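You operate a simulated robot arm through the tools that you are given. There is no shell and no other tool. Be economical: measure what you need, move in short steps, check, and stop when the job is done.

Carry out the task below with a simulated robot arm. There is one attempt and no reset: what you move stays moved.

## Task
Service the turntable base: torque both bolts, the black one first, then grease the fitting.
Fine: spanner till it clicks on each, back on its block; pump till grease shows, pump back; the turntable brake stays on. Set down upright: turntable grease pump.

It is judged by the outcome, as a careful person would: the job done as asked, and still so three seconds after it is handed in. It fails if anything else is knocked over, pushed out of place, dropped, spilled or broken.

## Robot
A 6-joint arm with a two-finger parallel gripper, fixed in place. Base frame: the origin is at the foot of the arm, x ahead of it, y to its left, z up; the work surface is at about z = 85. Units: cm, degrees, N and s.
With the tool pointing down near the work surface it reaches from about 24 to 64 cm from the base axis. Its first joint turns from -66.0 to 66.0 degrees. Payload 2.7 kg.
The TCP is the grasp point between the finger pads, 2.3 cm short of the fingertips. In the tool frame z runs along the fingers and y along their closing line. The gripper opens to 9.4 cm. The fingers are 3.8 cm wide and 1 cm thick; the gripper's body (5.4 by 9.6 cm) begins 3.9 cm behind the TCP.
Orientation is told as [roll, pitch, yaw] about the base's x, y, z axes, in that order, counted from this pose: with the fingers straight down and closing along the base's y, the tool's x points along the base's -x, its y along +y and its z along -z.

## Interface
- The arm moves only by the tool send_rows. Its arguments are lists of equal length, an entry for each row: "grip": the finger opening in cm, from 0 to 9.4; "linear": the shift along the base's x, y, z in units of 250 mm (1.0 is 250 mm), a list of three; "rot": the turn, a rotation vector about the base's x, y, z in units of 45 degrees (1.0 is 45 degrees), a list of three. In form: {"grip": [grip, ...], "linear": [[tx, ty, tz], ...], "rot": [[ax, ay, az], ...]}. A call has 1 to 12 rows; each row is the pose to reach, as a shift and turn from the pose commanded when the call began. A call with a number of a shift or a turn outside -1 to 1 is refused whole. A row lasts 0.2 s, in which the tool goes at most 5 cm and 8.6 degrees; a call with a longer step from one row to the next is refused whole, and so is a gripper value outside its range. A pose out of reach is approached as far as the arm can. The call stops where the force on the tool passes 40 N (or 10 N more than at its start, if that is more) or the arm is blocked; 0.2 s more then pass. The fingers move at their own pace (about 4.5 cm/s each) and stop on an object; they squeeze with about 22 N. The grip force told is the motor's: it shows also when the fingers shut on nothing. Time passes only in rows, and 0.2 s behind the last, so rows that repeat a pose let the fingers close. It gives the time, the measured TCP pose, the force on the tool (base axes), the opening and the grip force at its end, in the units of the frame above (readings bear some noise), with the torque about the TCP (base axes, N m) and any sound that the robot's microphone picked up, and new pictures: "show" is both (left out), scene, wrist or none.
- Cameras (640 x 400 px; columns grow to the right, rows downward): "scene" is fixed at [8.36, -43.78, 140.83]; the picture's right is [0.70, -0.71, 0.00], its down [-0.39, -0.38, -0.84] and it looks along [0.60, 0.59, -0.55] (base axes); focal length 273 px, centre (320, 200). "wrist" rides on the gripper at [8.6, 1.6, -7.5] in the tool frame; the picture's right is [-0.18, 0.98, 0.00], its down [-0.58, -0.11, -0.81] and it looks along [-0.79, -0.15, 0.59] (tool axes); focal length 243 px, centre (320, 200).
- measure_at(camera, pixels): for up to 12 pixels [column, row] of the newest picture of that camera ("zoom" is the newest enlarged one), the place [x, y, z] in the base frame of the surface seen there, good to about 0.2 cm. No time passes.
- close_up(camera, box): a new picture of the part [left, top, right, bottom] of that camera's present view, enlarged. No time passes.
- close_job(): hands the job in; it is judged then, once.

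Work in short steps. Measure before you move; look again where a grasp or a placing could have gone wrong, and mend it. You have 80 turns and 200 pictures in all, those below and enlarged ones among them. Open the gripper and draw the arm clear of the work before you hand the job in, unless the task says otherwise; then end with one line.

The tools are called after "Emit:" as a command line: name --argument value ..., lists and objects as JSON in quotes. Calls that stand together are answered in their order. send_rows: Moves the arm, as the interface text tells. Its arguments: {"type":"object","properties":{"grip":{"type":"array"},"linear":{"type":"array"},"rot":{"type":"array"},"show":{"type":"string","enum":["both","scene","wrist","none"]}},"required":["grip","linear","rot"]} The other tools are called the same way: measure_at (camera, pixels) gives the place of the surface under pixels of a picture; close_up (camera, box) takes an enlarged picture of a part of a camera's view; close_job () hands the job in.

At the start:

```text
time: 0.0
tcp_pos: [36.81, -7.18, 127.93]
tcp_rot: [0.0, -0.1, 0.2]
wrist_force: [0.0, -0.7, 0.2]
wrist_torque: [0.0, 0.03, -0.01]
opening: 9.39
gripper_force: 0.0
```

scene: 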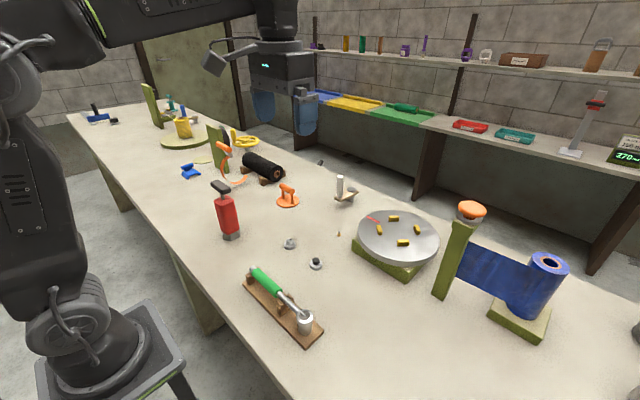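
wrist: 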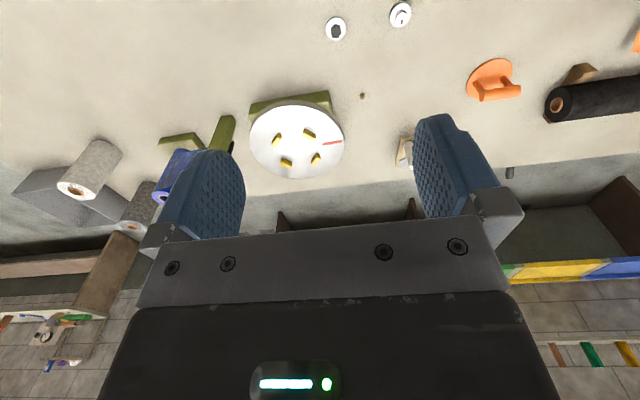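

The scene shows a green-handled spanner on a wooden block (~280,300), two bolts (~290,243 and 316,263), a turntable (~398,238), and a red pump (~228,212). I take close-ups before measuring.

Emit:
close_up --camera "scene" --box '[230, 220, 350, 350]'

Emit:
close_up --camera "scene" --box '[320, 160, 460, 290]'

Emit:
close_up --camera "scene" --box '[170, 120, 310, 250]'

Emit:
measure_at --camera "scene" --pixels '[[290, 242], [316, 262], [258, 275], [278, 292], [304, 322], [228, 215], [221, 186], [231, 236], [340, 232], [398, 238], [287, 190], [245, 283]]'

```text
3.08 times, centred on (290, 285) of scene
```

zoom: 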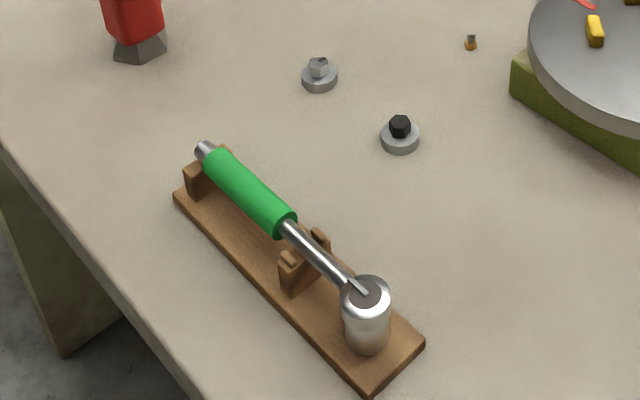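

```text
3.08 times, centred on (390, 225) of scene
```

zoom: 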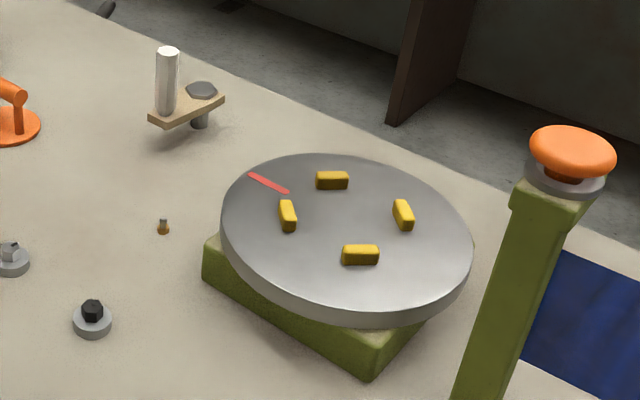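

```text
3.08 times, centred on (240, 185) of scene
```

zoom: 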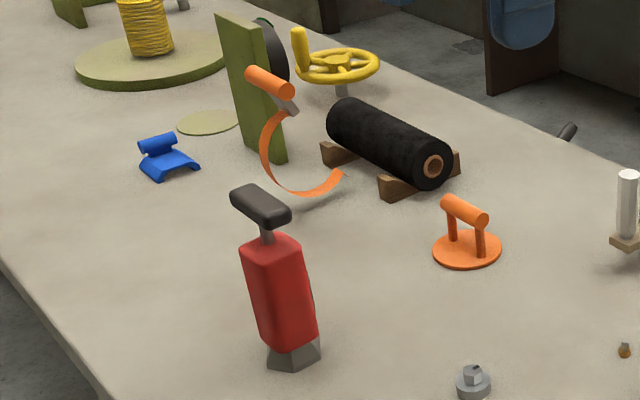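

```text
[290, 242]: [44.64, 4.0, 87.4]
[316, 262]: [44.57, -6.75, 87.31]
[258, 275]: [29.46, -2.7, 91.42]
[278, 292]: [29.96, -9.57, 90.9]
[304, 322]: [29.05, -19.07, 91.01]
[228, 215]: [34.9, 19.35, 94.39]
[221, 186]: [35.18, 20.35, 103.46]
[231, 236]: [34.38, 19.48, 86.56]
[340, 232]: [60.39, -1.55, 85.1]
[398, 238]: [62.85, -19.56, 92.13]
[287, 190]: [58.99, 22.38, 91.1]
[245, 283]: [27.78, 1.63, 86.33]
```

The black-headed bolt is near (44.6,-6.8) and the grey one near (44.6,4.0); the spanner lies along y at x≈29. I measure the spanner's geometry more finely.

Emit:
close_up --camera "scene" --box '[235, 255, 335, 350]'

Emit:
measure_at --camera "scene" --pixels '[[339, 237], [338, 230], [316, 267], [290, 248], [360, 225], [433, 240], [405, 262], [373, 217], [471, 208], [340, 180], [383, 243], [345, 199]]'

```text
4.21 times, centred on (285, 302) of scene
```

zoom: 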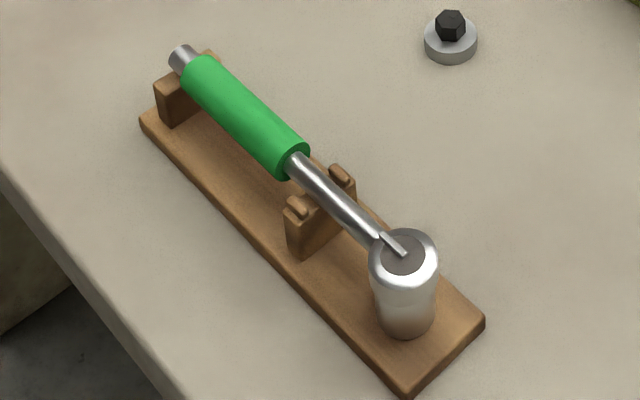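

```text
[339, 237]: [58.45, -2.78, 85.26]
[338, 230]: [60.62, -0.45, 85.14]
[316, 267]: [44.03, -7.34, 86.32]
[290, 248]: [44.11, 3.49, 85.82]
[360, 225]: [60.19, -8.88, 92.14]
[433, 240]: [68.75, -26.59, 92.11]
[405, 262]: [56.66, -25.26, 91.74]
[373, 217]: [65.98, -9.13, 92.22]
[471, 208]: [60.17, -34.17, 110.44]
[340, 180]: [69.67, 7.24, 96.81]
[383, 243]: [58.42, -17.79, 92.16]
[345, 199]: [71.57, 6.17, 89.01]
```

The zoom shows the handle's green sleeve from (195,65) to (295,160) and the socket at (405,280). I measure along it.

Emit:
measure_at --camera "zoom" --pixels '[[178, 60], [203, 75], [245, 115], [285, 155], [330, 195], [365, 227], [404, 250], [410, 325], [452, 22], [450, 45], [297, 205], [343, 172]]'

```text
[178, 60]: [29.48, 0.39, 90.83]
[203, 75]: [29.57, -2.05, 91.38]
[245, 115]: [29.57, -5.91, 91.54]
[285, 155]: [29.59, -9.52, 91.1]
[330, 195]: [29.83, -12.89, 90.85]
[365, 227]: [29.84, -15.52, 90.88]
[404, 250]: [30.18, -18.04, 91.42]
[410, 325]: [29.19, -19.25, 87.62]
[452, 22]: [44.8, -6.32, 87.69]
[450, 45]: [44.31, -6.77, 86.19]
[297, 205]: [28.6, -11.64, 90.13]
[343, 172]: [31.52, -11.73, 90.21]
```

The handle axis is x≈29.8, z≈90.2, sleeve y −1…−10, socket at about (30,−18.3). I rotate the gripper to yaw +90 and lower it over the sleeve in two stages.

Emit:
send_rows --grip '[6, 6, 6, 6, 6, 6]' --linear '[[-0.045, 0, -0.1], [-0.09, 0, -0.2], [-0.135, 0, -0.3], [-0.18, 0, -0.4], [-0.225, 0, -0.5], [-0.272, -0.013, -0.6]]' --rot '[[0, 0, 0.167], [0, 0, 0.333], [0, 0, 0.5], [0, 0, 0.667], [0, 0, 0.833], [0, 0, 1.0]]' --show "none"

Emit:
send_rows --grip '[6, 6, 6, 6, 6, 6, 6]' --linear '[[0, 0, -0.1], [0, 0, -0.2], [0, 0, -0.3], [0, 0, -0.4], [0, 0, -0.5], [0, 0, -0.6], [0, 0, -0.6]]' --rot '[[0, 0, 0.167], [0, 0, 0.333], [0, 0, 0.5], [0, 0, 0.667], [0, 0, 0.833], [0, 0, 1.0], [0, 0, 1.0]]'

```text
time: 1.4
tcp_pos: [29.84, -7.66, 113.02]
tcp_rot: [0.0, -0.1, 45.2]
wrist_force: [0.3, -0.3, 0.0]
wrist_torque: [-0.01, 0.01, -0.02]
opening: 6.01
gripper_force: 0.0
```

```text
time: 3.0
tcp_pos: [30.04, -7.55, 97.78]
tcp_rot: [-0.2, -0.2, 90.2]
wrist_force: [-0.7, -0.7, -0.8]
wrist_torque: [-0.02, -0.03, 0.02]
opening: 6.03
gripper_force: 0.0
```

scene: 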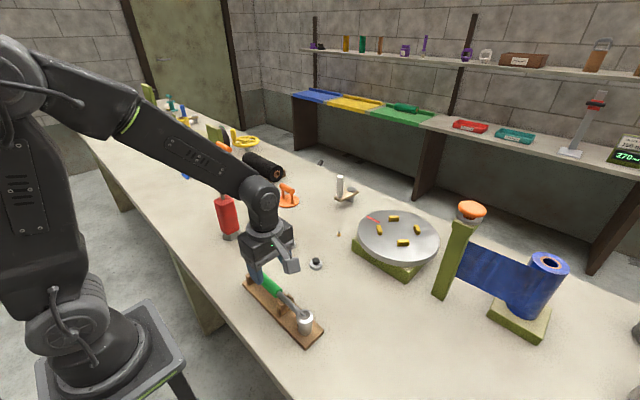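
wrist: 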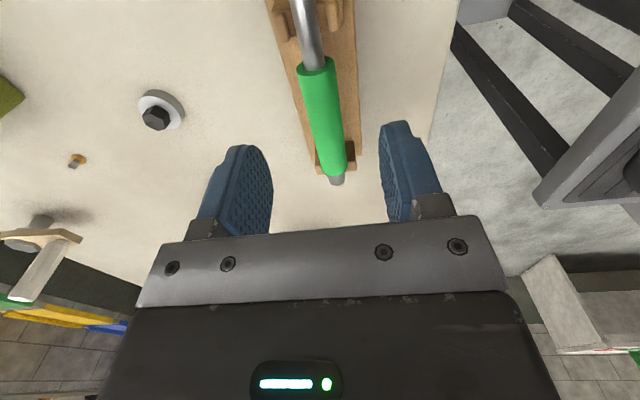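

The handle is centred between the fingers (columns 240/400, handle 325). I descend to z≈91.2 and close.

Emit:
measure_at --camera "wrist" --pixels '[[155, 118], [160, 100], [320, 100], [77, 160], [78, 155]]'

Emit:
send_rows --grip '[6, 6, 6, 0, 0, 0, 0, 0, 0]' --linear '[[0, 0, -0.1], [0, 0, -0.2], [0, 0, -0.264], [0, 0, -0.264], [0, 0, -0.264], [0, 0, -0.264], [0, 0, -0.264], [0, 0, -0.264], [0, 0, -0.264]]' --rot '[[0, 0, 0], [0, 0, 0], [0, 0, 0], [0, 0, 0], [0, 0, 0], [0, 0, 0], [0, 0, 0], [0, 0, 0], [0, 0, 0]]'

```text
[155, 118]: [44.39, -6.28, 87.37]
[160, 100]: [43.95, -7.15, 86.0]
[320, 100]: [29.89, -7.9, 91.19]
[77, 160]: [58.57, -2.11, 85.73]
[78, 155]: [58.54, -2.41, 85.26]
```

```text
time: 5.0
tcp_pos: [29.87, -7.41, 91.3]
tcp_rot: [0.1, -0.1, 89.9]
wrist_force: [-0.4, 0.7, 0.6]
wrist_torque: [0.11, 0.0, 0.0]
opening: 2.34
gripper_force: 21.7
```

scene: 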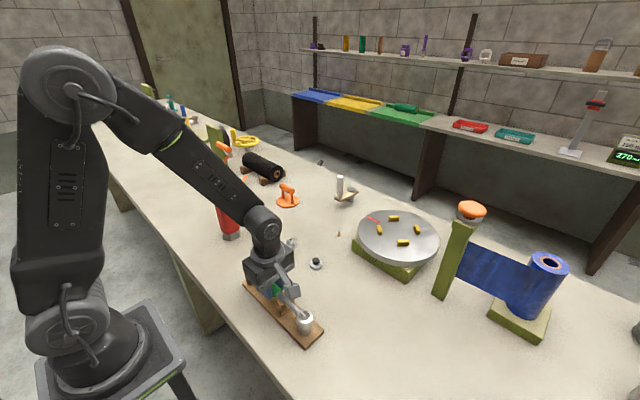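
wrist: 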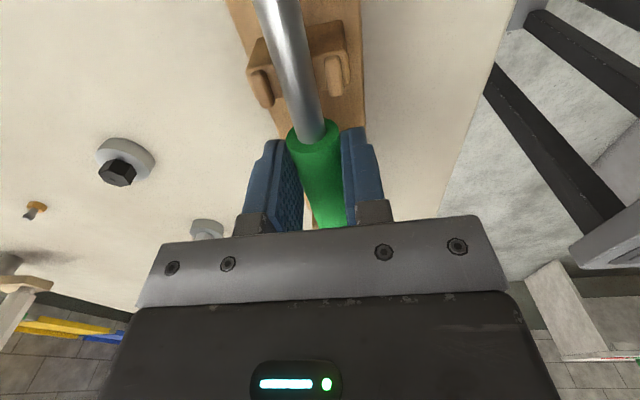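

The sleeve is gripped (2.34 cm, 21.7 N). I lift it 8 cm straight up.

Emit:
send_rows --grip '[0, 0, 0, 0, 0]' --linear '[[0, 0, 0.06], [0, 0, 0.14], [0, 0, 0.22], [0, 0, 0.32], [0, 0, 0.32]]' --rot '[[0, 0, 0], [0, 0, 0], [0, 0, 0], [0, 0, 0], [0, 0, 0]]'

Emit:
close_up --camera "scene" --box '[230, 220, 350, 350]'

```text
time: 6.2
tcp_pos: [29.66, -7.62, 99.27]
tcp_rot: [0.0, -0.1, 90.1]
wrist_force: [0.2, 0.0, -1.5]
wrist_torque: [0.07, -0.01, 0.01]
opening: 2.32
gripper_force: 21.6
```

scene: 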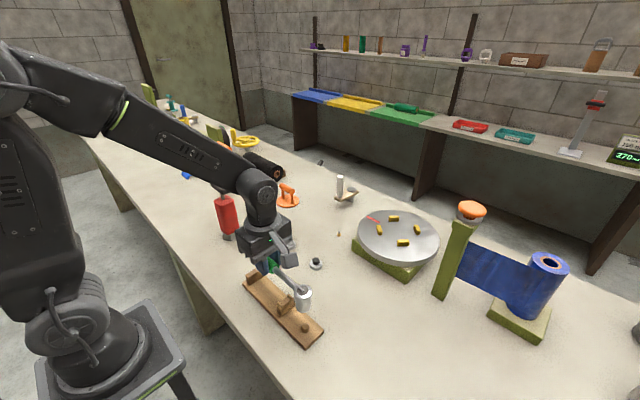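
wrist: 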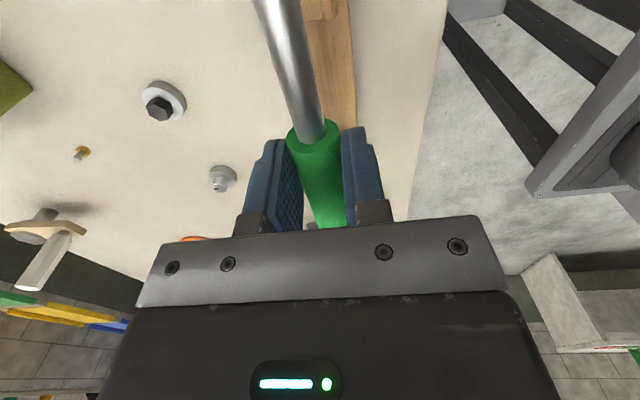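

```text
3.08 times, centred on (290, 285) of scene
```

zoom: 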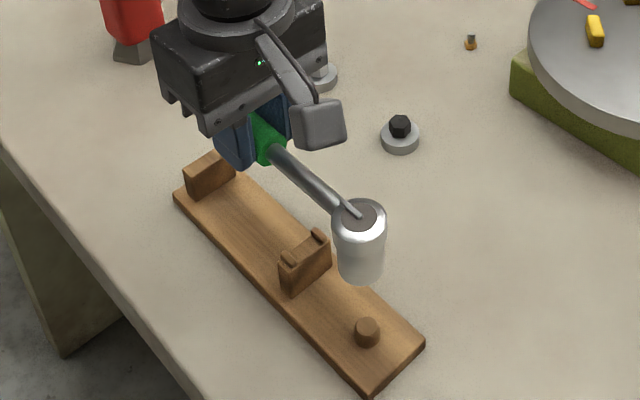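

Spanner is lifted; the block has a peg at zoom (367,330). I measure the socket top, the peg and bolt heads for offsets.

Emit:
measure_at --camera "zoom" --pixels '[[342, 219], [378, 216], [358, 206], [360, 230], [312, 183], [280, 155], [367, 324], [367, 336], [400, 121], [400, 130], [319, 265], [400, 144]]'

Emit:
measure_at --camera "wrist" --pixels '[[158, 107], [159, 115], [217, 183], [217, 176], [180, 100], [290, 60], [82, 150]]'

```text
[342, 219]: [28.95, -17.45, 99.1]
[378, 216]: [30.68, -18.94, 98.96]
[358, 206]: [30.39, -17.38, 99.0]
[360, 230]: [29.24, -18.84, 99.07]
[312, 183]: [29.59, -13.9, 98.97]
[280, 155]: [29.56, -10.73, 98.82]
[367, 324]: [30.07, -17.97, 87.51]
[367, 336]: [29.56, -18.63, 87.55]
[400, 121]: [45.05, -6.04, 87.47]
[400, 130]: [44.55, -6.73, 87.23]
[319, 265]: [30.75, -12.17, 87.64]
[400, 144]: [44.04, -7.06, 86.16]
```

```text
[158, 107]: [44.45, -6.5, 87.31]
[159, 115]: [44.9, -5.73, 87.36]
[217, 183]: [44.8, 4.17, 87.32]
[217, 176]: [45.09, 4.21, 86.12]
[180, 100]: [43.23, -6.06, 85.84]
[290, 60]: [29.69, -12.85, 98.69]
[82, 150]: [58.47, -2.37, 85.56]
```

I zoom on the black bolt to fix its centre precisely from both cameras.

Emit:
close_up --camera "wrist" --box '[130, 70, 200, 114]'

Emit:
close_up --camera "scene" --box '[296, 248, 336, 273]'

```text
9.09 times, centred on (165, 92) of wrist
```

zoom: 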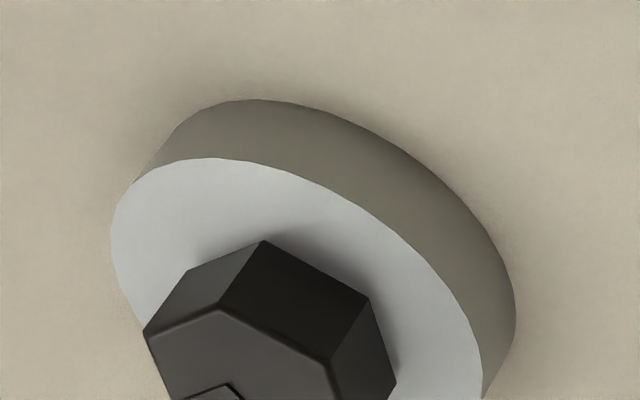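

```text
16.00 times, centred on (316, 260) of scene
```

zoom: 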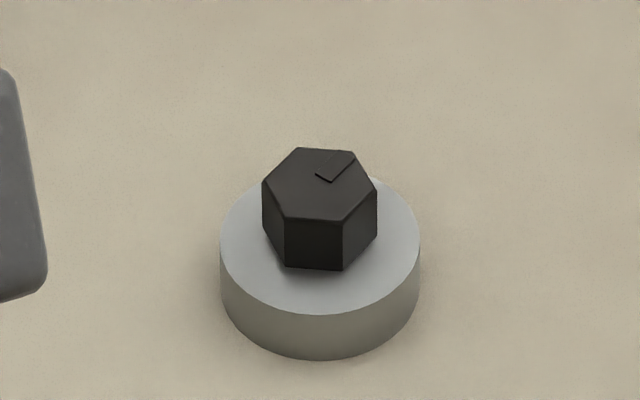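

I measure the hex corners, centre and mark in the zoom.

Emit:
measure_at --camera "zoom" --pixels '[[268, 184], [301, 151], [350, 152], [373, 190], [339, 217], [287, 215], [320, 185], [322, 177], [348, 158], [225, 243], [415, 243], [320, 310]]'

Emit:
close_up --camera "scene" --box '[284, 280, 314, 300]'

```text
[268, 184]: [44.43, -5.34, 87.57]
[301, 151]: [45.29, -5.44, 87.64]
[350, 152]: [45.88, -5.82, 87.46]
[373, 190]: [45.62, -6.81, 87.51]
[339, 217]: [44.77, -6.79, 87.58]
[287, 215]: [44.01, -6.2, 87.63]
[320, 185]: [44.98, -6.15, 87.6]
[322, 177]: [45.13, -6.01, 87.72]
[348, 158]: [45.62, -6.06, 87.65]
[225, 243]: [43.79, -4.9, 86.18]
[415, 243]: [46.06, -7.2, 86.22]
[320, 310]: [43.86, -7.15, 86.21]
```

```text
16.00 times, centred on (299, 290) of scene
```

zoom: 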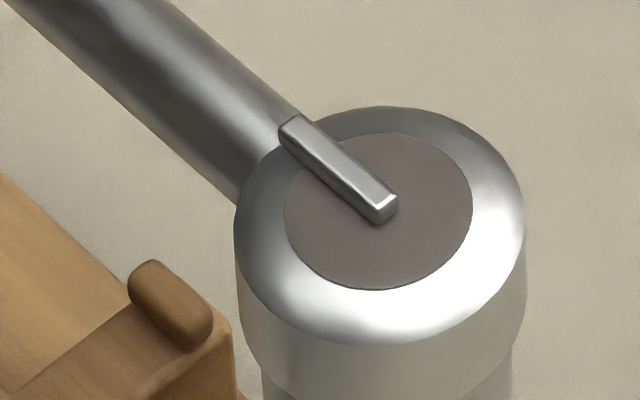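

Bolt centre is about (45.0,−6.1), hex vertices near 8° mod 60 with the mark at ~8°. I measure the socket's dark disc and bar in this zoom to get the socket axis.

Emit:
measure_at --camera "zoom" --pixels '[[292, 212], [466, 212], [378, 140], [378, 284], [378, 228], [240, 225], [520, 225], [380, 112], [380, 338], [295, 128], [382, 205], [180, 100]]'

```text
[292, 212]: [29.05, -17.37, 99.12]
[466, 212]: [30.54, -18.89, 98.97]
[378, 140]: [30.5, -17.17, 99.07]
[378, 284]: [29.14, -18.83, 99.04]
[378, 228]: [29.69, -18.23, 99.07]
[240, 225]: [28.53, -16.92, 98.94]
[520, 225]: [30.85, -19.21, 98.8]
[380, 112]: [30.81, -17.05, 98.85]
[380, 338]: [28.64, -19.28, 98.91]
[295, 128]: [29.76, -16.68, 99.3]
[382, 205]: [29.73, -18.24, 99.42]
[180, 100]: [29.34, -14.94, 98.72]
```

Socket axis sits 10.54 cm from the TCP along the handle. I swing to direction 128° with the socket over the black bolt, staying high.

Emit:
send_rows --grip '[0, 0, 0, 0, 0, 0, 0]' --linear '[[0.058, 0.065, 0], [0.116, 0.13, 0], [0.174, 0.195, 0], [0.232, 0.26, 0], [0.29, 0.325, 0], [0.346, 0.39, 0], [0.346, 0.39, 0]]' --rot '[[0, 0, 0.141], [0, 0, 0.282], [0, 0, 0.423], [0, 0, 0.564], [0, 0, 0.705], [0, 0, 0.844], [0, 0, 0.844]]'

Emit:
close_up --camera "scene" --box '[286, 220, 346, 280]'

```text
time: 7.8
tcp_pos: [38.37, 2.32, 99.21]
tcp_rot: [0.0, -0.1, 128.2]
wrist_force: [0.0, 0.2, -2.2]
wrist_torque: [0.09, 0.05, -0.07]
opening: 2.34
gripper_force: 22.0
```

scene: 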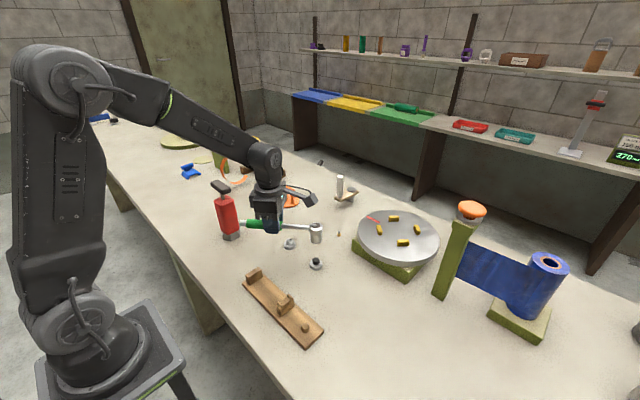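
wrist: 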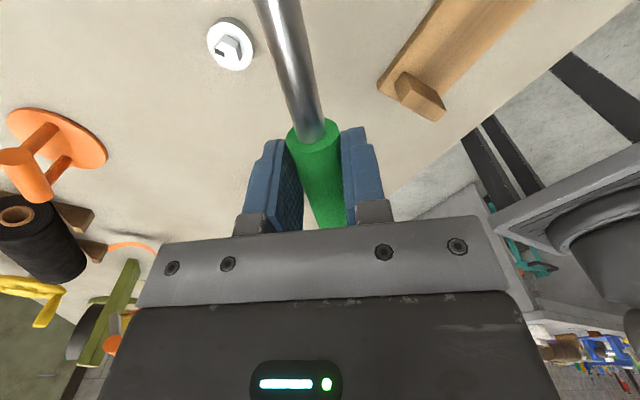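

```text
6.67 times, centred on (316, 250) of scene
```

zoom: 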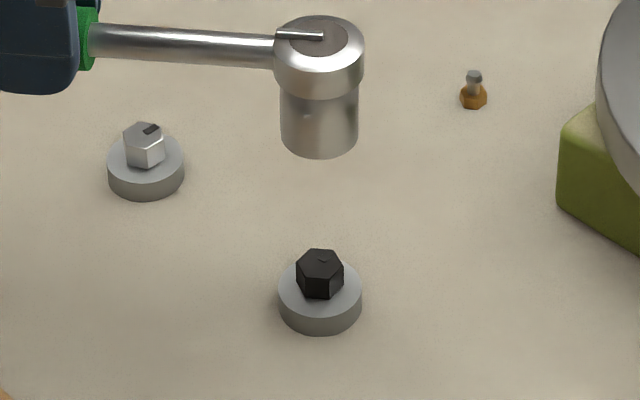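

The socket hangs above the bolt, zoom (320,38) vs bolt (320,262). I check its centre and also the handle direction and grey bolt.

Emit:
measure_at --camera "zoom" --pixels '[[276, 48], [362, 48], [319, 17], [319, 76], [281, 35], [319, 37], [110, 36], [320, 259], [144, 131], [473, 75], [473, 98]]'

Emit:
close_up --camera "scene" --box '[270, 228, 310, 253]'

```text
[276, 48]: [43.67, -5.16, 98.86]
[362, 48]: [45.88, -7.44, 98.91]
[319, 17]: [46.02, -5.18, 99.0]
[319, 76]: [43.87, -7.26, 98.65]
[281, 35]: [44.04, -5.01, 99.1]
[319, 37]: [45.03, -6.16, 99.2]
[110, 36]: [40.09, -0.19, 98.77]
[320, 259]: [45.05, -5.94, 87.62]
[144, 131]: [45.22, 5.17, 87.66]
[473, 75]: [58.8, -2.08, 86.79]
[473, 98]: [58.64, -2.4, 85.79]
```

```text
16.00 times, centred on (290, 240) of scene
```

zoom: 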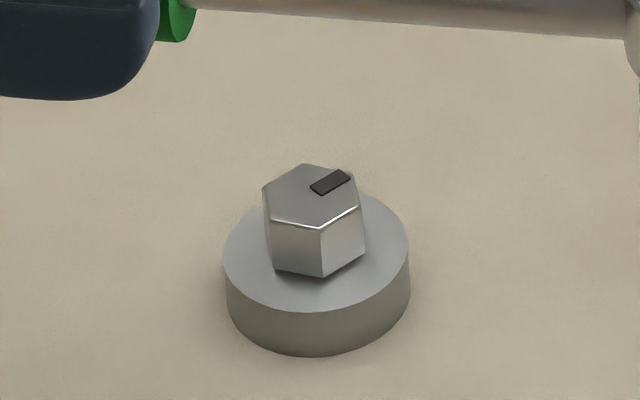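

The socket axis is within ~0.1 cm of the bolt. I record the grey hex's corners, then lower slowly onto the black bolt.

Emit:
measure_at --camera "zoom" --pixels '[[268, 187], [305, 168], [350, 175], [357, 208], [318, 226], [275, 220], [313, 196], [318, 188], [344, 175]]'

Emit:
send_rows --grip '[0, 0, 0, 0, 0, 0, 0]' --linear '[[0.002, 0.003, -0.08], [0.002, 0.003, -0.16], [0.002, 0.003, -0.22], [0.002, 0.003, -0.25], [0.002, 0.003, -0.27], [0.002, 0.003, -0.29], [0.002, 0.003, -0.31]]' --rot '[[0, 0, 0], [0, 0, 0], [0, 0, 0], [0, 0, 0], [0, 0, 0], [0, 0, 0], [0, 0, 0]]'

Emit:
close_up --camera "scene" --box '[286, 230, 346, 280]'

```text
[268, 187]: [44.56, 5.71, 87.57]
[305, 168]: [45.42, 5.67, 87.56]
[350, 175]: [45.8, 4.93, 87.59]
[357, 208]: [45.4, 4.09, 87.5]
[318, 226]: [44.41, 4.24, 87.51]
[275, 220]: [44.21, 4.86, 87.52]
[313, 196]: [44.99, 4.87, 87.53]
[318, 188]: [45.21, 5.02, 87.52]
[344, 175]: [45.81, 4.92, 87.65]
```

```text
time: 9.4
tcp_pos: [38.64, 2.33, 91.62]
tcp_rot: [-0.1, -0.1, 128.0]
wrist_force: [-1.4, 1.3, 1.2]
wrist_torque: [-0.23, -0.11, -0.11]
opening: 2.35
gripper_force: 21.9
```

scene: 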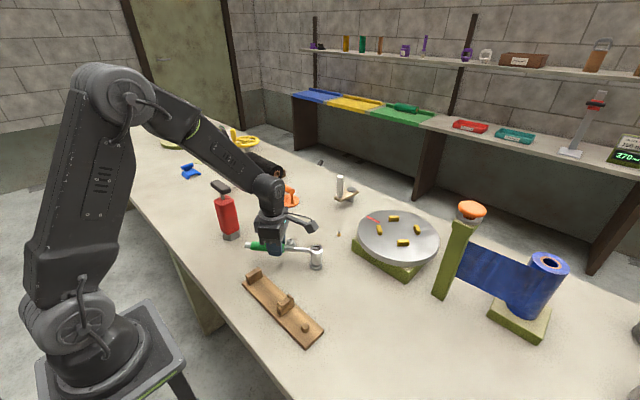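
wrist: 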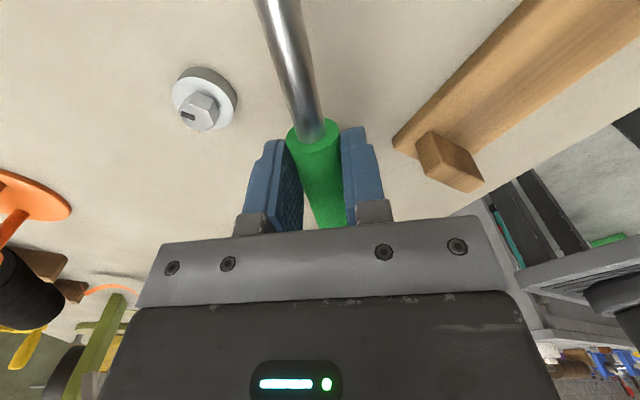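

```text
8.00 times, centred on (316, 255) of scene
```

zoom: 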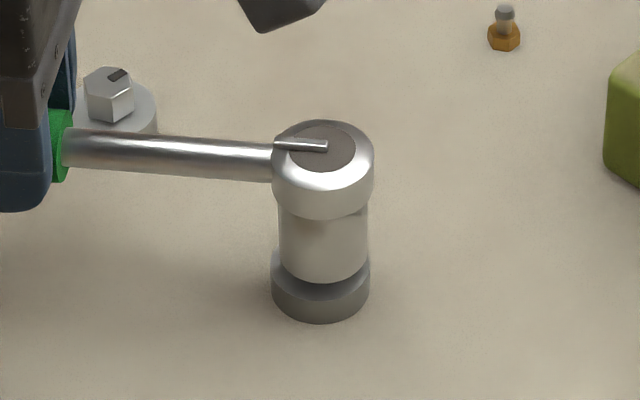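

TCP z=91.62 with slight contact forces; the socket seems down over the head. I press down a bit more to check seating.

Emit:
measure_at --camera "zoom" --pixels '[[325, 150], [290, 150], [355, 150], [322, 278], [322, 292], [320, 312], [100, 140]]'

Emit:
send_rows --grip '[0, 0, 0, 0]' --linear '[[0, 0, -0.01], [0, 0, -0.02], [0, 0, -0.03], [0, 0, -0.03]]' --rot '[[0, 0, 0], [0, 0, 0], [0, 0, 0], [0, 0, 0]]' --show "none"

Emit:
close_up --camera "scene" --box '[286, 230, 346, 280]'

```text
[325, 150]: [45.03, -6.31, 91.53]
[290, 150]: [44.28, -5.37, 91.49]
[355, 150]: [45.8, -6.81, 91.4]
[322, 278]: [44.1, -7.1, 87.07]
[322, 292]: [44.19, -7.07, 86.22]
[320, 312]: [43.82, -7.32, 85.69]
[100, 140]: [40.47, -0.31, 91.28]
```

```text
time: 10.4
tcp_pos: [38.68, 2.32, 90.97]
tcp_rot: [-0.3, 0.2, 128.1]
wrist_force: [-1.6, -1.3, 29.0]
wrist_torque: [0.05, 0.03, -0.19]
opening: 2.36
gripper_force: 21.5
```

```text
8.00 times, centred on (316, 255) of scene
```

zoom: 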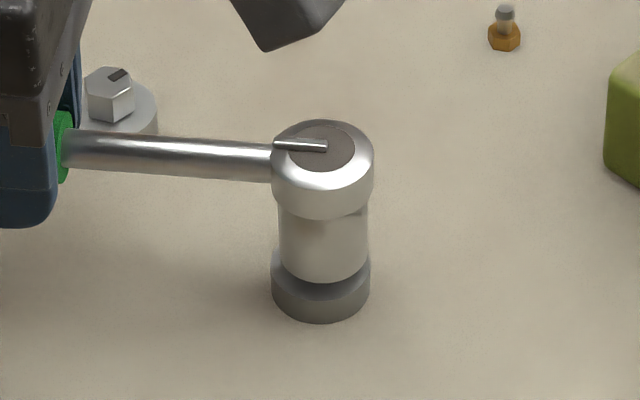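

Force rose to 29 N and the socket did not go lower (bottom ~87.1, washer 86.2), so it may be only part seated. I ease the press and turn clockwise 12° around the bolt to feel it.

Emit:
send_rows --grip '[0, 0, 0, 0, 0, 0, 0]' --linear '[[0, 0, 0.01], [0.012, 0.0085, 0.01], [0.024, 0.017, 0.01], [0.036, 0.025, 0.01], [0.049, 0.032, 0.01], [0.062, 0.039, 0.01], [0.076, 0.046, 0.01]]' --rot '[[0, 0, 0], [0, 0, -0.044], [0, 0, -0.089], [0, 0, -0.133], [0, 0, -0.178], [0, 0, -0.222], [0, 0, -0.267]]' --show "none"

Emit:
close_up --camera "scene" --box '[286, 230, 346, 280]'

```text
time: 12.0
tcp_pos: [40.52, 3.52, 91.12]
tcp_rot: [0.0, -0.1, 116.0]
wrist_force: [0.0, 0.5, -2.5]
wrist_torque: [0.05, 0.08, -0.02]
opening: 2.36
gripper_force: 22.3
```

```text
8.00 times, centred on (316, 255) of scene
```

zoom: 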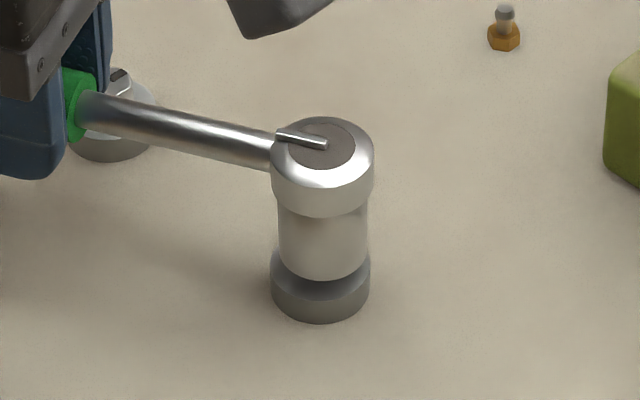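

It turned freely with no reaction, so the socket isn't keyed on yet. I continue clockwise with a light press, in short stages.

Emit:
send_rows --grip '[0, 0, 0, 0, 0, 0]' --linear '[[0, 0, -0.012], [0.0202, 0.0089, -0.018], [0.0409, 0.0168, -0.02], [0.062, 0.0236, -0.02], [0.0834, 0.0292, -0.02], [0.105, 0.0337, -0.02]]' --rot '[[0, 0, 0], [0, 0, -0.067], [0, 0, -0.133], [0, 0, -0.2], [0, 0, -0.267], [0, 0, -0.333]]' --show "none"

Emit:
close_up --camera "scene" --box '[286, 230, 346, 280]'

```text
time: 13.4
tcp_pos: [43.18, 4.22, 90.49]
tcp_rot: [0.0, 0.0, 101.1]
wrist_force: [-0.3, -0.7, -2.8]
wrist_torque: [0.1, 0.02, -0.01]
opening: 2.38
gripper_force: 21.9
```

```text
8.00 times, centred on (316, 255) of scene
```

zoom: 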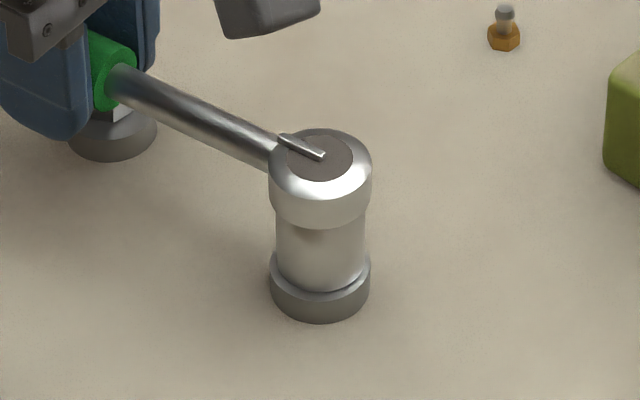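

The socket dropped about 0.6 cm and now sits on the washer. I keep turning clockwise and watch for torque and the click.

Emit:
send_rows --grip '[0, 0, 0, 0]' --linear '[[0.0218, 0.0034, 0], [0.0438, 0.0056, 0], [0.0659, 0.0067, 0], [0.088, 0.0066, 0]]' --rot '[[0, 0, -0.067], [0, 0, -0.133], [0, 0, -0.2], [0, 0, -0.267]]' --show "none"

Emit:
close_up --camera "scene" --box '[286, 230, 346, 280]'

```text
time: 14.4
tcp_pos: [45.36, 4.45, 90.52]
tcp_rot: [0.1, 0.0, 88.9]
wrist_force: [-5.6, -2.0, -2.6]
wrist_torque: [0.0, 0.16, -0.46]
opening: 2.36
gripper_force: 21.6
```

```text
8.00 times, centred on (316, 255) of scene
```

zoom: 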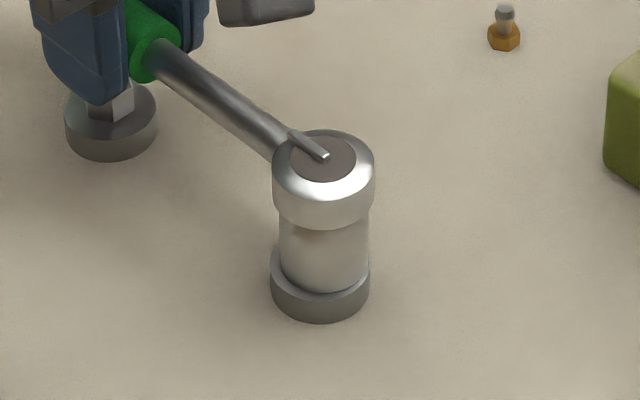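

Now there's a reaction (Fx −5.6 N, torque −0.46 Nm): the hex has keyed. I continue clockwise.

Emit:
send_rows --grip '[0, 0, 0, 0, 0]' --linear '[[0.0221, -0.0012, 0], [0.0441, -0.0036, 0], [0.0659, -0.0072, 0], [0.0875, -0.0118, 0], [0.1089, -0.0176, 0]]' --rot '[[0, 0, -0.067], [0, 0, -0.133], [0, 0, -0.2], [0, 0, -0.267], [0, 0, -0.333]]' --show "none"

Emit:
close_up --camera "scene" --box '[286, 230, 346, 280]'

```text
time: 15.6
tcp_pos: [48.21, 4.0, 90.59]
tcp_rot: [0.0, 0.0, 74.0]
wrist_force: [-2.9, -1.6, -3.6]
wrist_torque: [0.11, 0.13, -0.39]
opening: 2.36
gripper_force: 22.0
```

```text
8.00 times, centred on (316, 255) of scene
```

zoom: 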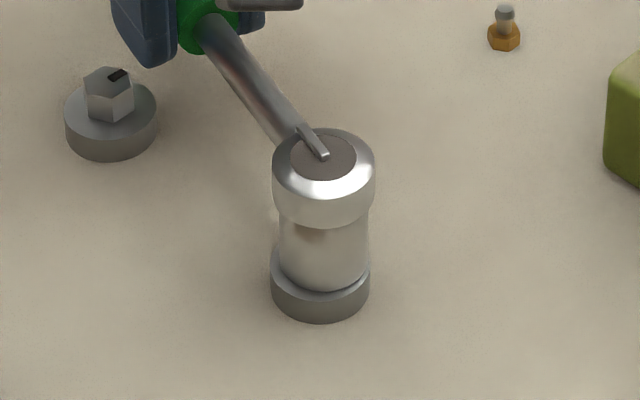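

The bolt runs with moderate friction. I continue clockwise 16°.

Emit:
send_rows --grip '[0, 0, 0, 0]' --linear '[[0.0279, -0.0095, 0], [0.0551, -0.0208, 0], [0.0814, -0.0341, 0], [0.1068, -0.0492, 0]]' --rot '[[0, 0, -0.089], [0, 0, -0.178], [0, 0, -0.267], [0, 0, -0.356]]' --show "none"

```text
time: 16.6
tcp_pos: [50.82, 2.77, 90.5]
tcp_rot: [0.0, 0.0, 58.0]
wrist_force: [-6.8, 1.3, -2.7]
wrist_torque: [0.09, 0.19, -0.55]
opening: 2.36
gripper_force: 22.0
```

Torque is building slowly (−0.55 Nm at the TCP). I continue another 16°.

Emit:
send_rows --grip '[0, 0, 0, 0]' --linear '[[0.0242, -0.0168, 0], [0.0472, -0.0352, 0], [0.0689, -0.0552, 0], [0.0891, -0.0766, 0]]' --rot '[[0, 0, -0.089], [0, 0, -0.178], [0, 0, -0.267], [0, 0, -0.356]]'

```text
time: 17.6
tcp_pos: [52.94, 0.87, 90.55]
tcp_rot: [-0.1, 0.1, 41.9]
wrist_force: [-4.9, -1.2, -2.7]
wrist_torque: [-0.02, 0.15, -0.22]
opening: 2.37
gripper_force: 22.0
```

scene: 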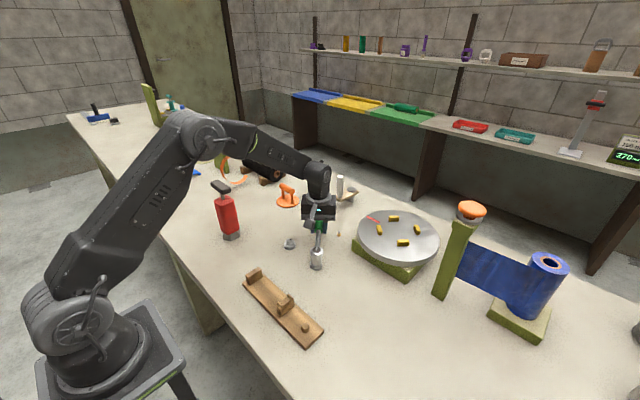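
wrist: 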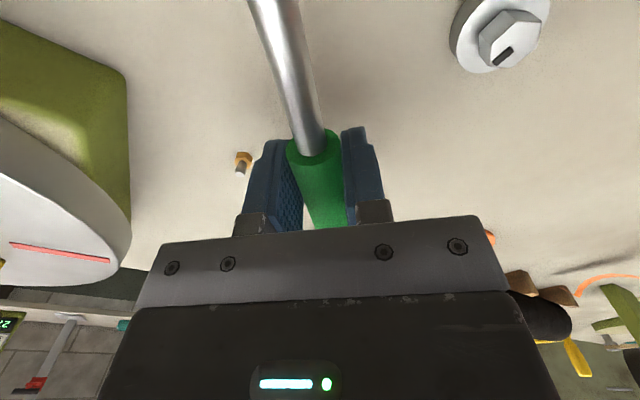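

No click yet; clearances to fitting and turntable look fine. I continue another 16° clockwise.

Emit:
send_rows --grip '[0, 0, 0, 0]' --linear '[[0.0187, -0.0228, 0], [0.0357, -0.0469, 0], [0.051, -0.0721, 0], [0.0646, -0.0983, 0]]' --rot '[[0, 0, -0.089], [0, 0, -0.178], [0, 0, -0.267], [0, 0, -0.356]]' --show "none"

```text
time: 18.6
tcp_pos: [54.74, -1.6, 90.65]
tcp_rot: [0.1, 0.1, 25.8]
wrist_force: [-10.0, 2.0, -1.5]
wrist_torque: [0.06, 0.46, -0.75]
opening: 2.36
gripper_force: 21.9
```

Radial force (Fx −10) suggests my radius is slightly large; I use r=10.4 and go on 16° more.

Emit:
send_rows --grip '[0, 0, 0, 0]' --linear '[[0.0057, -0.0294, 0], [0.0153, -0.0568, 0], [0.023, -0.0848, 0], [0.0286, -0.1133, 0]]' --rot '[[0, 0, -0.089], [0, 0, -0.178], [0, 0, -0.267], [0, 0, -0.356]]' --show "both"

Emit:
close_up --camera "scene" --box '[286, 210, 376, 280]'

```text
time: 19.6
tcp_pos: [55.36, -4.49, 90.55]
tcp_rot: [-0.2, -0.1, 9.8]
wrist_force: [-2.4, 4.6, -1.0]
wrist_torque: [0.18, 0.15, -0.56]
opening: 2.39
gripper_force: 21.9
```

scene: 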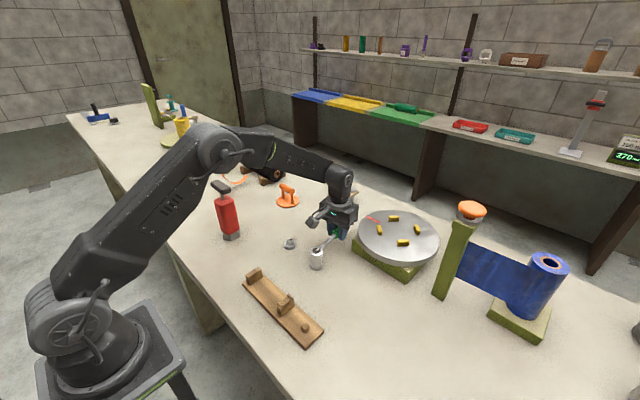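
wrist: 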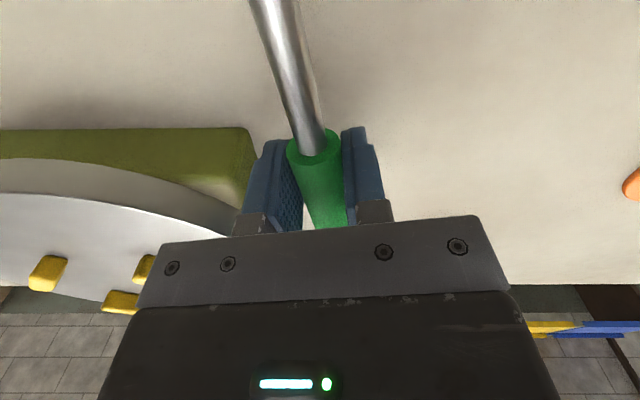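

```text
5.71 times, centred on (331, 245) of scene
```

zoom: 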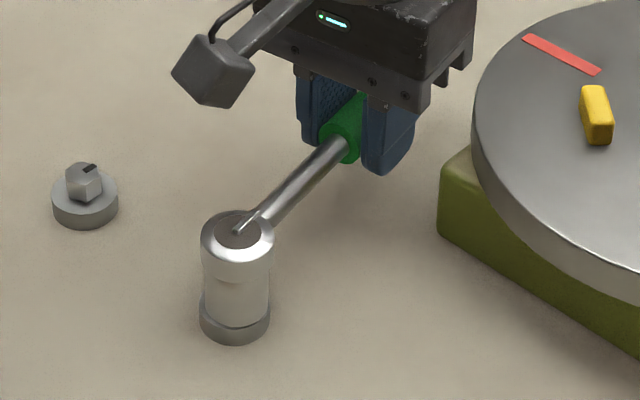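

The handle end nears the turntable, so I must re-index: lift straight off 3 cm and look at the bolt's mark.

Emit:
send_rows --grip '[0, 0, 0, 0, 0]' --linear '[[-0.002, 0.006, 0], [-0.002, 0.006, 0.04], [-0.002, 0.006, 0.08], [-0.002, 0.006, 0.14], [-0.002, 0.006, 0.14]]' --rot '[[0, 0, 0.05], [0, 0, 0.05], [0, 0, 0.05], [0, 0, 0.05], [0, 0, 0.05]]' --show "none"

Emit:
close_up --camera "scene" --box '[296, 245, 336, 270]'

```text
time: 20.8
tcp_pos: [55.36, -4.36, 94.1]
tcp_rot: [-0.1, -0.1, 12.2]
wrist_force: [0.2, -0.4, -2.9]
wrist_torque: [-0.01, -0.02, 0.03]
opening: 2.34
gripper_force: 21.9
```

```text
16.00 times, centred on (316, 258) of scene
```

zoom: 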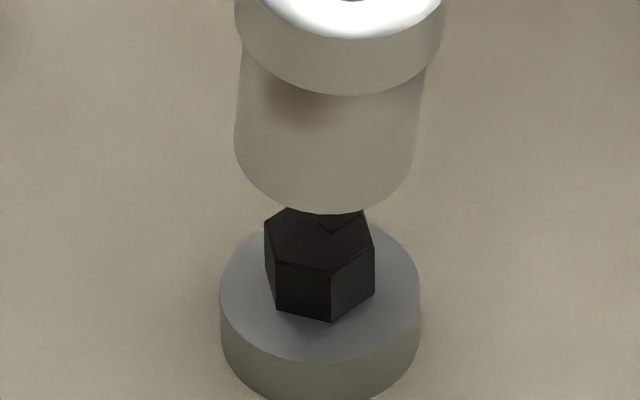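

The bolt's mark still points about up-right; I measure its corners to see how far the bolt turned.

Emit:
measure_at --camera "zoom" --pixels '[[268, 222], [276, 262], [331, 270], [371, 248], [365, 214], [330, 229], [318, 225], [355, 217], [225, 290], [415, 290], [320, 358], [235, 140]]'

Emit:
close_up --camera "scene" --box '[300, 220, 340, 245]'

```text
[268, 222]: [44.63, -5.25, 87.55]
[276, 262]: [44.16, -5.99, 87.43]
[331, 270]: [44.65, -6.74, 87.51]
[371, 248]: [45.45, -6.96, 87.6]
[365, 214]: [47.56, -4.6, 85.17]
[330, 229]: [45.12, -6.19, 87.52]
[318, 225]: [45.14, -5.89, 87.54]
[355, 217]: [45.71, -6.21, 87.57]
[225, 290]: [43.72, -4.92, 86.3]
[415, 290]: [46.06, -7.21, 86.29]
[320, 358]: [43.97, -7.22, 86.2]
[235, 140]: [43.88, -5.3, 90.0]
```

```text
16.00 times, centred on (320, 232) of scene
```

zoom: 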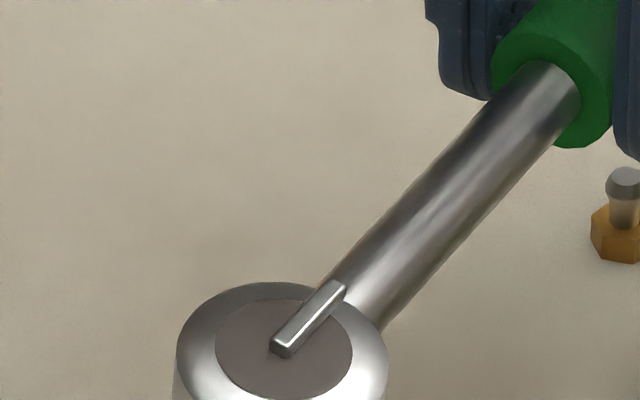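

The bolt only moved about 12–14°, so the socket wasn't truly driving. I measure where the socket axis and bar are relative to the TCP now.

Emit:
measure_at --camera "zoom" --pixels '[[220, 350], [348, 350], [284, 303], [284, 392], [282, 345], [338, 285], [575, 80], [460, 200], [623, 178], [628, 235]]'

Emit:
close_up --camera "scene" --box '[290, 200, 370, 270]'

```text
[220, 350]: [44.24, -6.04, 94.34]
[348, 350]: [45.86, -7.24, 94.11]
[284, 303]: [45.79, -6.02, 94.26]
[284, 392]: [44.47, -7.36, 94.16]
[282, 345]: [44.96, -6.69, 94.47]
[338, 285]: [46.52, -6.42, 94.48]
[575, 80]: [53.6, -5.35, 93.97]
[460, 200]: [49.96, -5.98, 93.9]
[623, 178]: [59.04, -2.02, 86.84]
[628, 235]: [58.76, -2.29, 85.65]
```

```text
5.71 times, centred on (330, 235) of scene
```

zoom: 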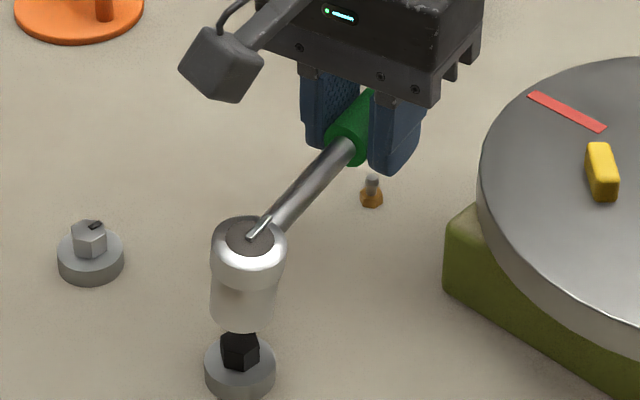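

Socket axis is now (45.07,−6.66), and the spanner twisted ~2.4° in the grip. I swing back ccw in the air around the bolt to yaw ≈130 for a careful re-seat.

Emit:
send_rows --grip '[0, 0, 0, 0, 0, 0]' --linear '[[-0.0184, 0.0752, 0.02], [-0.0408, 0.1256, 0.04], [-0.0696, 0.1728, 0.04], [-0.104, 0.2156, 0.04], [-0.144, 0.254, 0.04], [-0.1884, 0.2864, 0.04]]' --rot '[[0, 0, 0.167], [0, 0, 0.333], [0, 0, 0.5], [0, 0, 0.667], [0, 0, 0.833], [0, 0, 1.0]]' --show "none"

Emit:
send_rows --grip '[0, 0, 0, 0, 0, 0]' --linear '[[-0.0484, 0.0264, 0], [-0.1, 0.0464, 0], [-0.1536, 0.0592, 0], [-0.2084, 0.0652, 0], [-0.2636, 0.064, 0], [-0.318, 0.0556, 0]]' --rot '[[0, 0, 0.167], [0, 0, 0.333], [0, 0, 0.5], [0, 0, 0.667], [0, 0, 0.833], [0, 0, 1.0]]' --show "none"

Emit:
send_rows --grip '[0, 0, 0, 0, 0]' --linear '[[-0.0488, -0.014, 0], [-0.0956, -0.034, 0], [-0.1396, -0.0592, 0], [-0.1792, -0.0888, 0], [-0.1792, -0.0888, 0]]' --rot '[[0, 0, 0.153], [0, 0, 0.307], [0, 0, 0.46], [0, 0, 0.609], [0, 0, 0.609]]' --show "scene"

Emit:
close_up --camera "scene" --box '[291, 232, 341, 270]'

```text
time: 22.2
tcp_pos: [50.75, 3.03, 95.16]
tcp_rot: [0.0, 0.0, 57.5]
wrist_force: [-0.1, 0.6, -3.4]
wrist_torque: [0.05, -0.06, -0.02]
opening: 2.37
gripper_force: 22.2
```

```text
time: 23.6
tcp_pos: [42.64, 4.24, 95.1]
tcp_rot: [0.0, -0.1, 102.3]
wrist_force: [-0.5, 0.5, -2.1]
wrist_torque: [0.09, 0.01, 0.01]
opening: 2.36
gripper_force: 22.2
```

```text
time: 24.8
tcp_pos: [38.16, 1.93, 95.08]
tcp_rot: [0.1, -0.1, 129.7]
wrist_force: [0.2, 0.7, -2.9]
wrist_torque: [0.05, 0.04, 0.02]
opening: 2.39
gripper_force: 22.3
```

scene: 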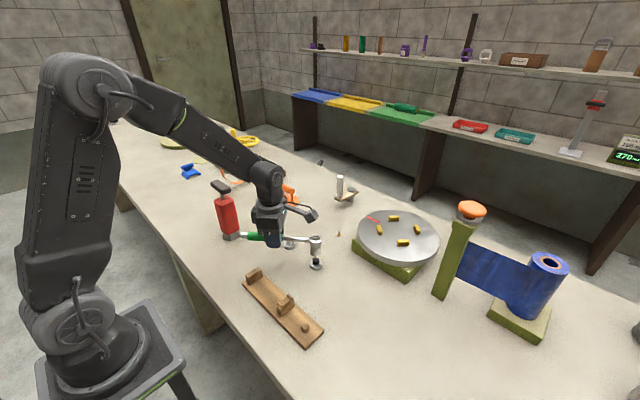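

```text
10.53 times, centred on (316, 251) of scene
```

zoom: 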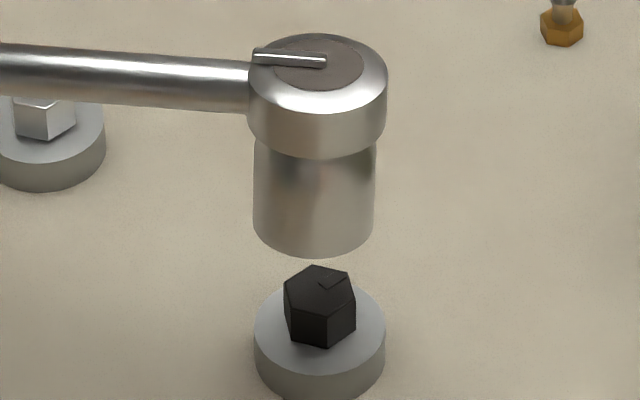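

Bolt fully visible. I measure its corners/mark and the socket axis and bar.

Emit:
measure_at --camera "zoom" --pixels '[[286, 282], [314, 267], [347, 274], [354, 302], [325, 318], [288, 310], [320, 292], [275, 64], [362, 64], [319, 42], [319, 87], [258, 54]]'

Emit:
measure_at --camera "zoom" --pixels '[[324, 61], [319, 285], [343, 277], [10, 60], [240, 80], [30, 80]]'

```text
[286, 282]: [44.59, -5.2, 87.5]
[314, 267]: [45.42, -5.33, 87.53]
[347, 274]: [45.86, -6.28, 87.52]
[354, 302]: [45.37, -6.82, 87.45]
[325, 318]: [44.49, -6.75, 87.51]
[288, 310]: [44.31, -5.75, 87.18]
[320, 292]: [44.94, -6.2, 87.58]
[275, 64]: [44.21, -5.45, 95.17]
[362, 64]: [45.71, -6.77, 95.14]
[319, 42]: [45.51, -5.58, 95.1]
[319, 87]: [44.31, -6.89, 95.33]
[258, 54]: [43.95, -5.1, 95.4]
```

```text
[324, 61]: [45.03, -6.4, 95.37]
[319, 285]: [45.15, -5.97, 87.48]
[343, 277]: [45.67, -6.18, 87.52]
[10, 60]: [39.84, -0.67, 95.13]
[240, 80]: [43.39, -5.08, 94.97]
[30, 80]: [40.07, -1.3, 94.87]
```

Bolt hex is at about −6° (mod 60), socket axis ~0.1 off. I correct, lower to light contact and read the height.

Emit:
send_rows --grip '[0, 0, 0, 0, 0, 0]' --linear '[[0.0024, 0.005, -0.05], [0.0024, 0.005, -0.1], [0.0024, 0.005, -0.13], [0.0024, 0.005, -0.14], [0.0024, 0.005, -0.148], [0.0024, 0.005, -0.148]]' --rot '[[0, 0, 0], [0, 0, 0], [0, 0, 0], [0, 0, 0], [0, 0, 0], [0, 0, 0]]' --show "none"

```text
time: 26.2
tcp_pos: [38.33, 2.08, 91.45]
tcp_rot: [-0.1, 0.0, 129.7]
wrist_force: [5.3, 4.0, 5.0]
wrist_torque: [-0.36, -0.74, 0.68]
opening: 2.35
gripper_force: 21.8
```

There's lateral contact, suggesting partial entry. I rotate clockwise in 3° steps with a light press, watching z.

Emit:
send_rows --grip '[0, 0, 0, 0]' --linear '[[0.0165, 0.0136, -0.008], [0.0338, 0.0263, -0.008], [0.0338, 0.0263, -0.02], [0.0338, 0.0263, -0.02]]' --rot '[[0, 0, -0.067], [0, 0, -0.133], [0, 0, -0.133], [0, 0, -0.133]]' --show "none"

Emit:
close_up --camera "scene" --box '[286, 230, 346, 280]'

```text
time: 27.2
tcp_pos: [38.97, 2.7, 90.82]
tcp_rot: [0.0, -0.1, 123.6]
wrist_force: [0.9, 5.6, 5.0]
wrist_torque: [-0.34, -0.52, 0.46]
opening: 2.39
gripper_force: 21.6
```

```text
8.00 times, centred on (316, 255) of scene
```

zoom: 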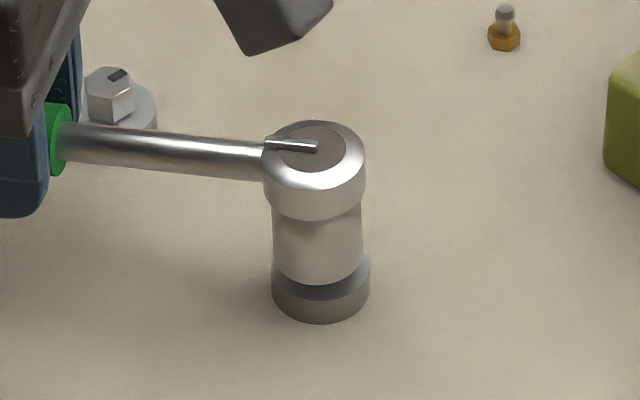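

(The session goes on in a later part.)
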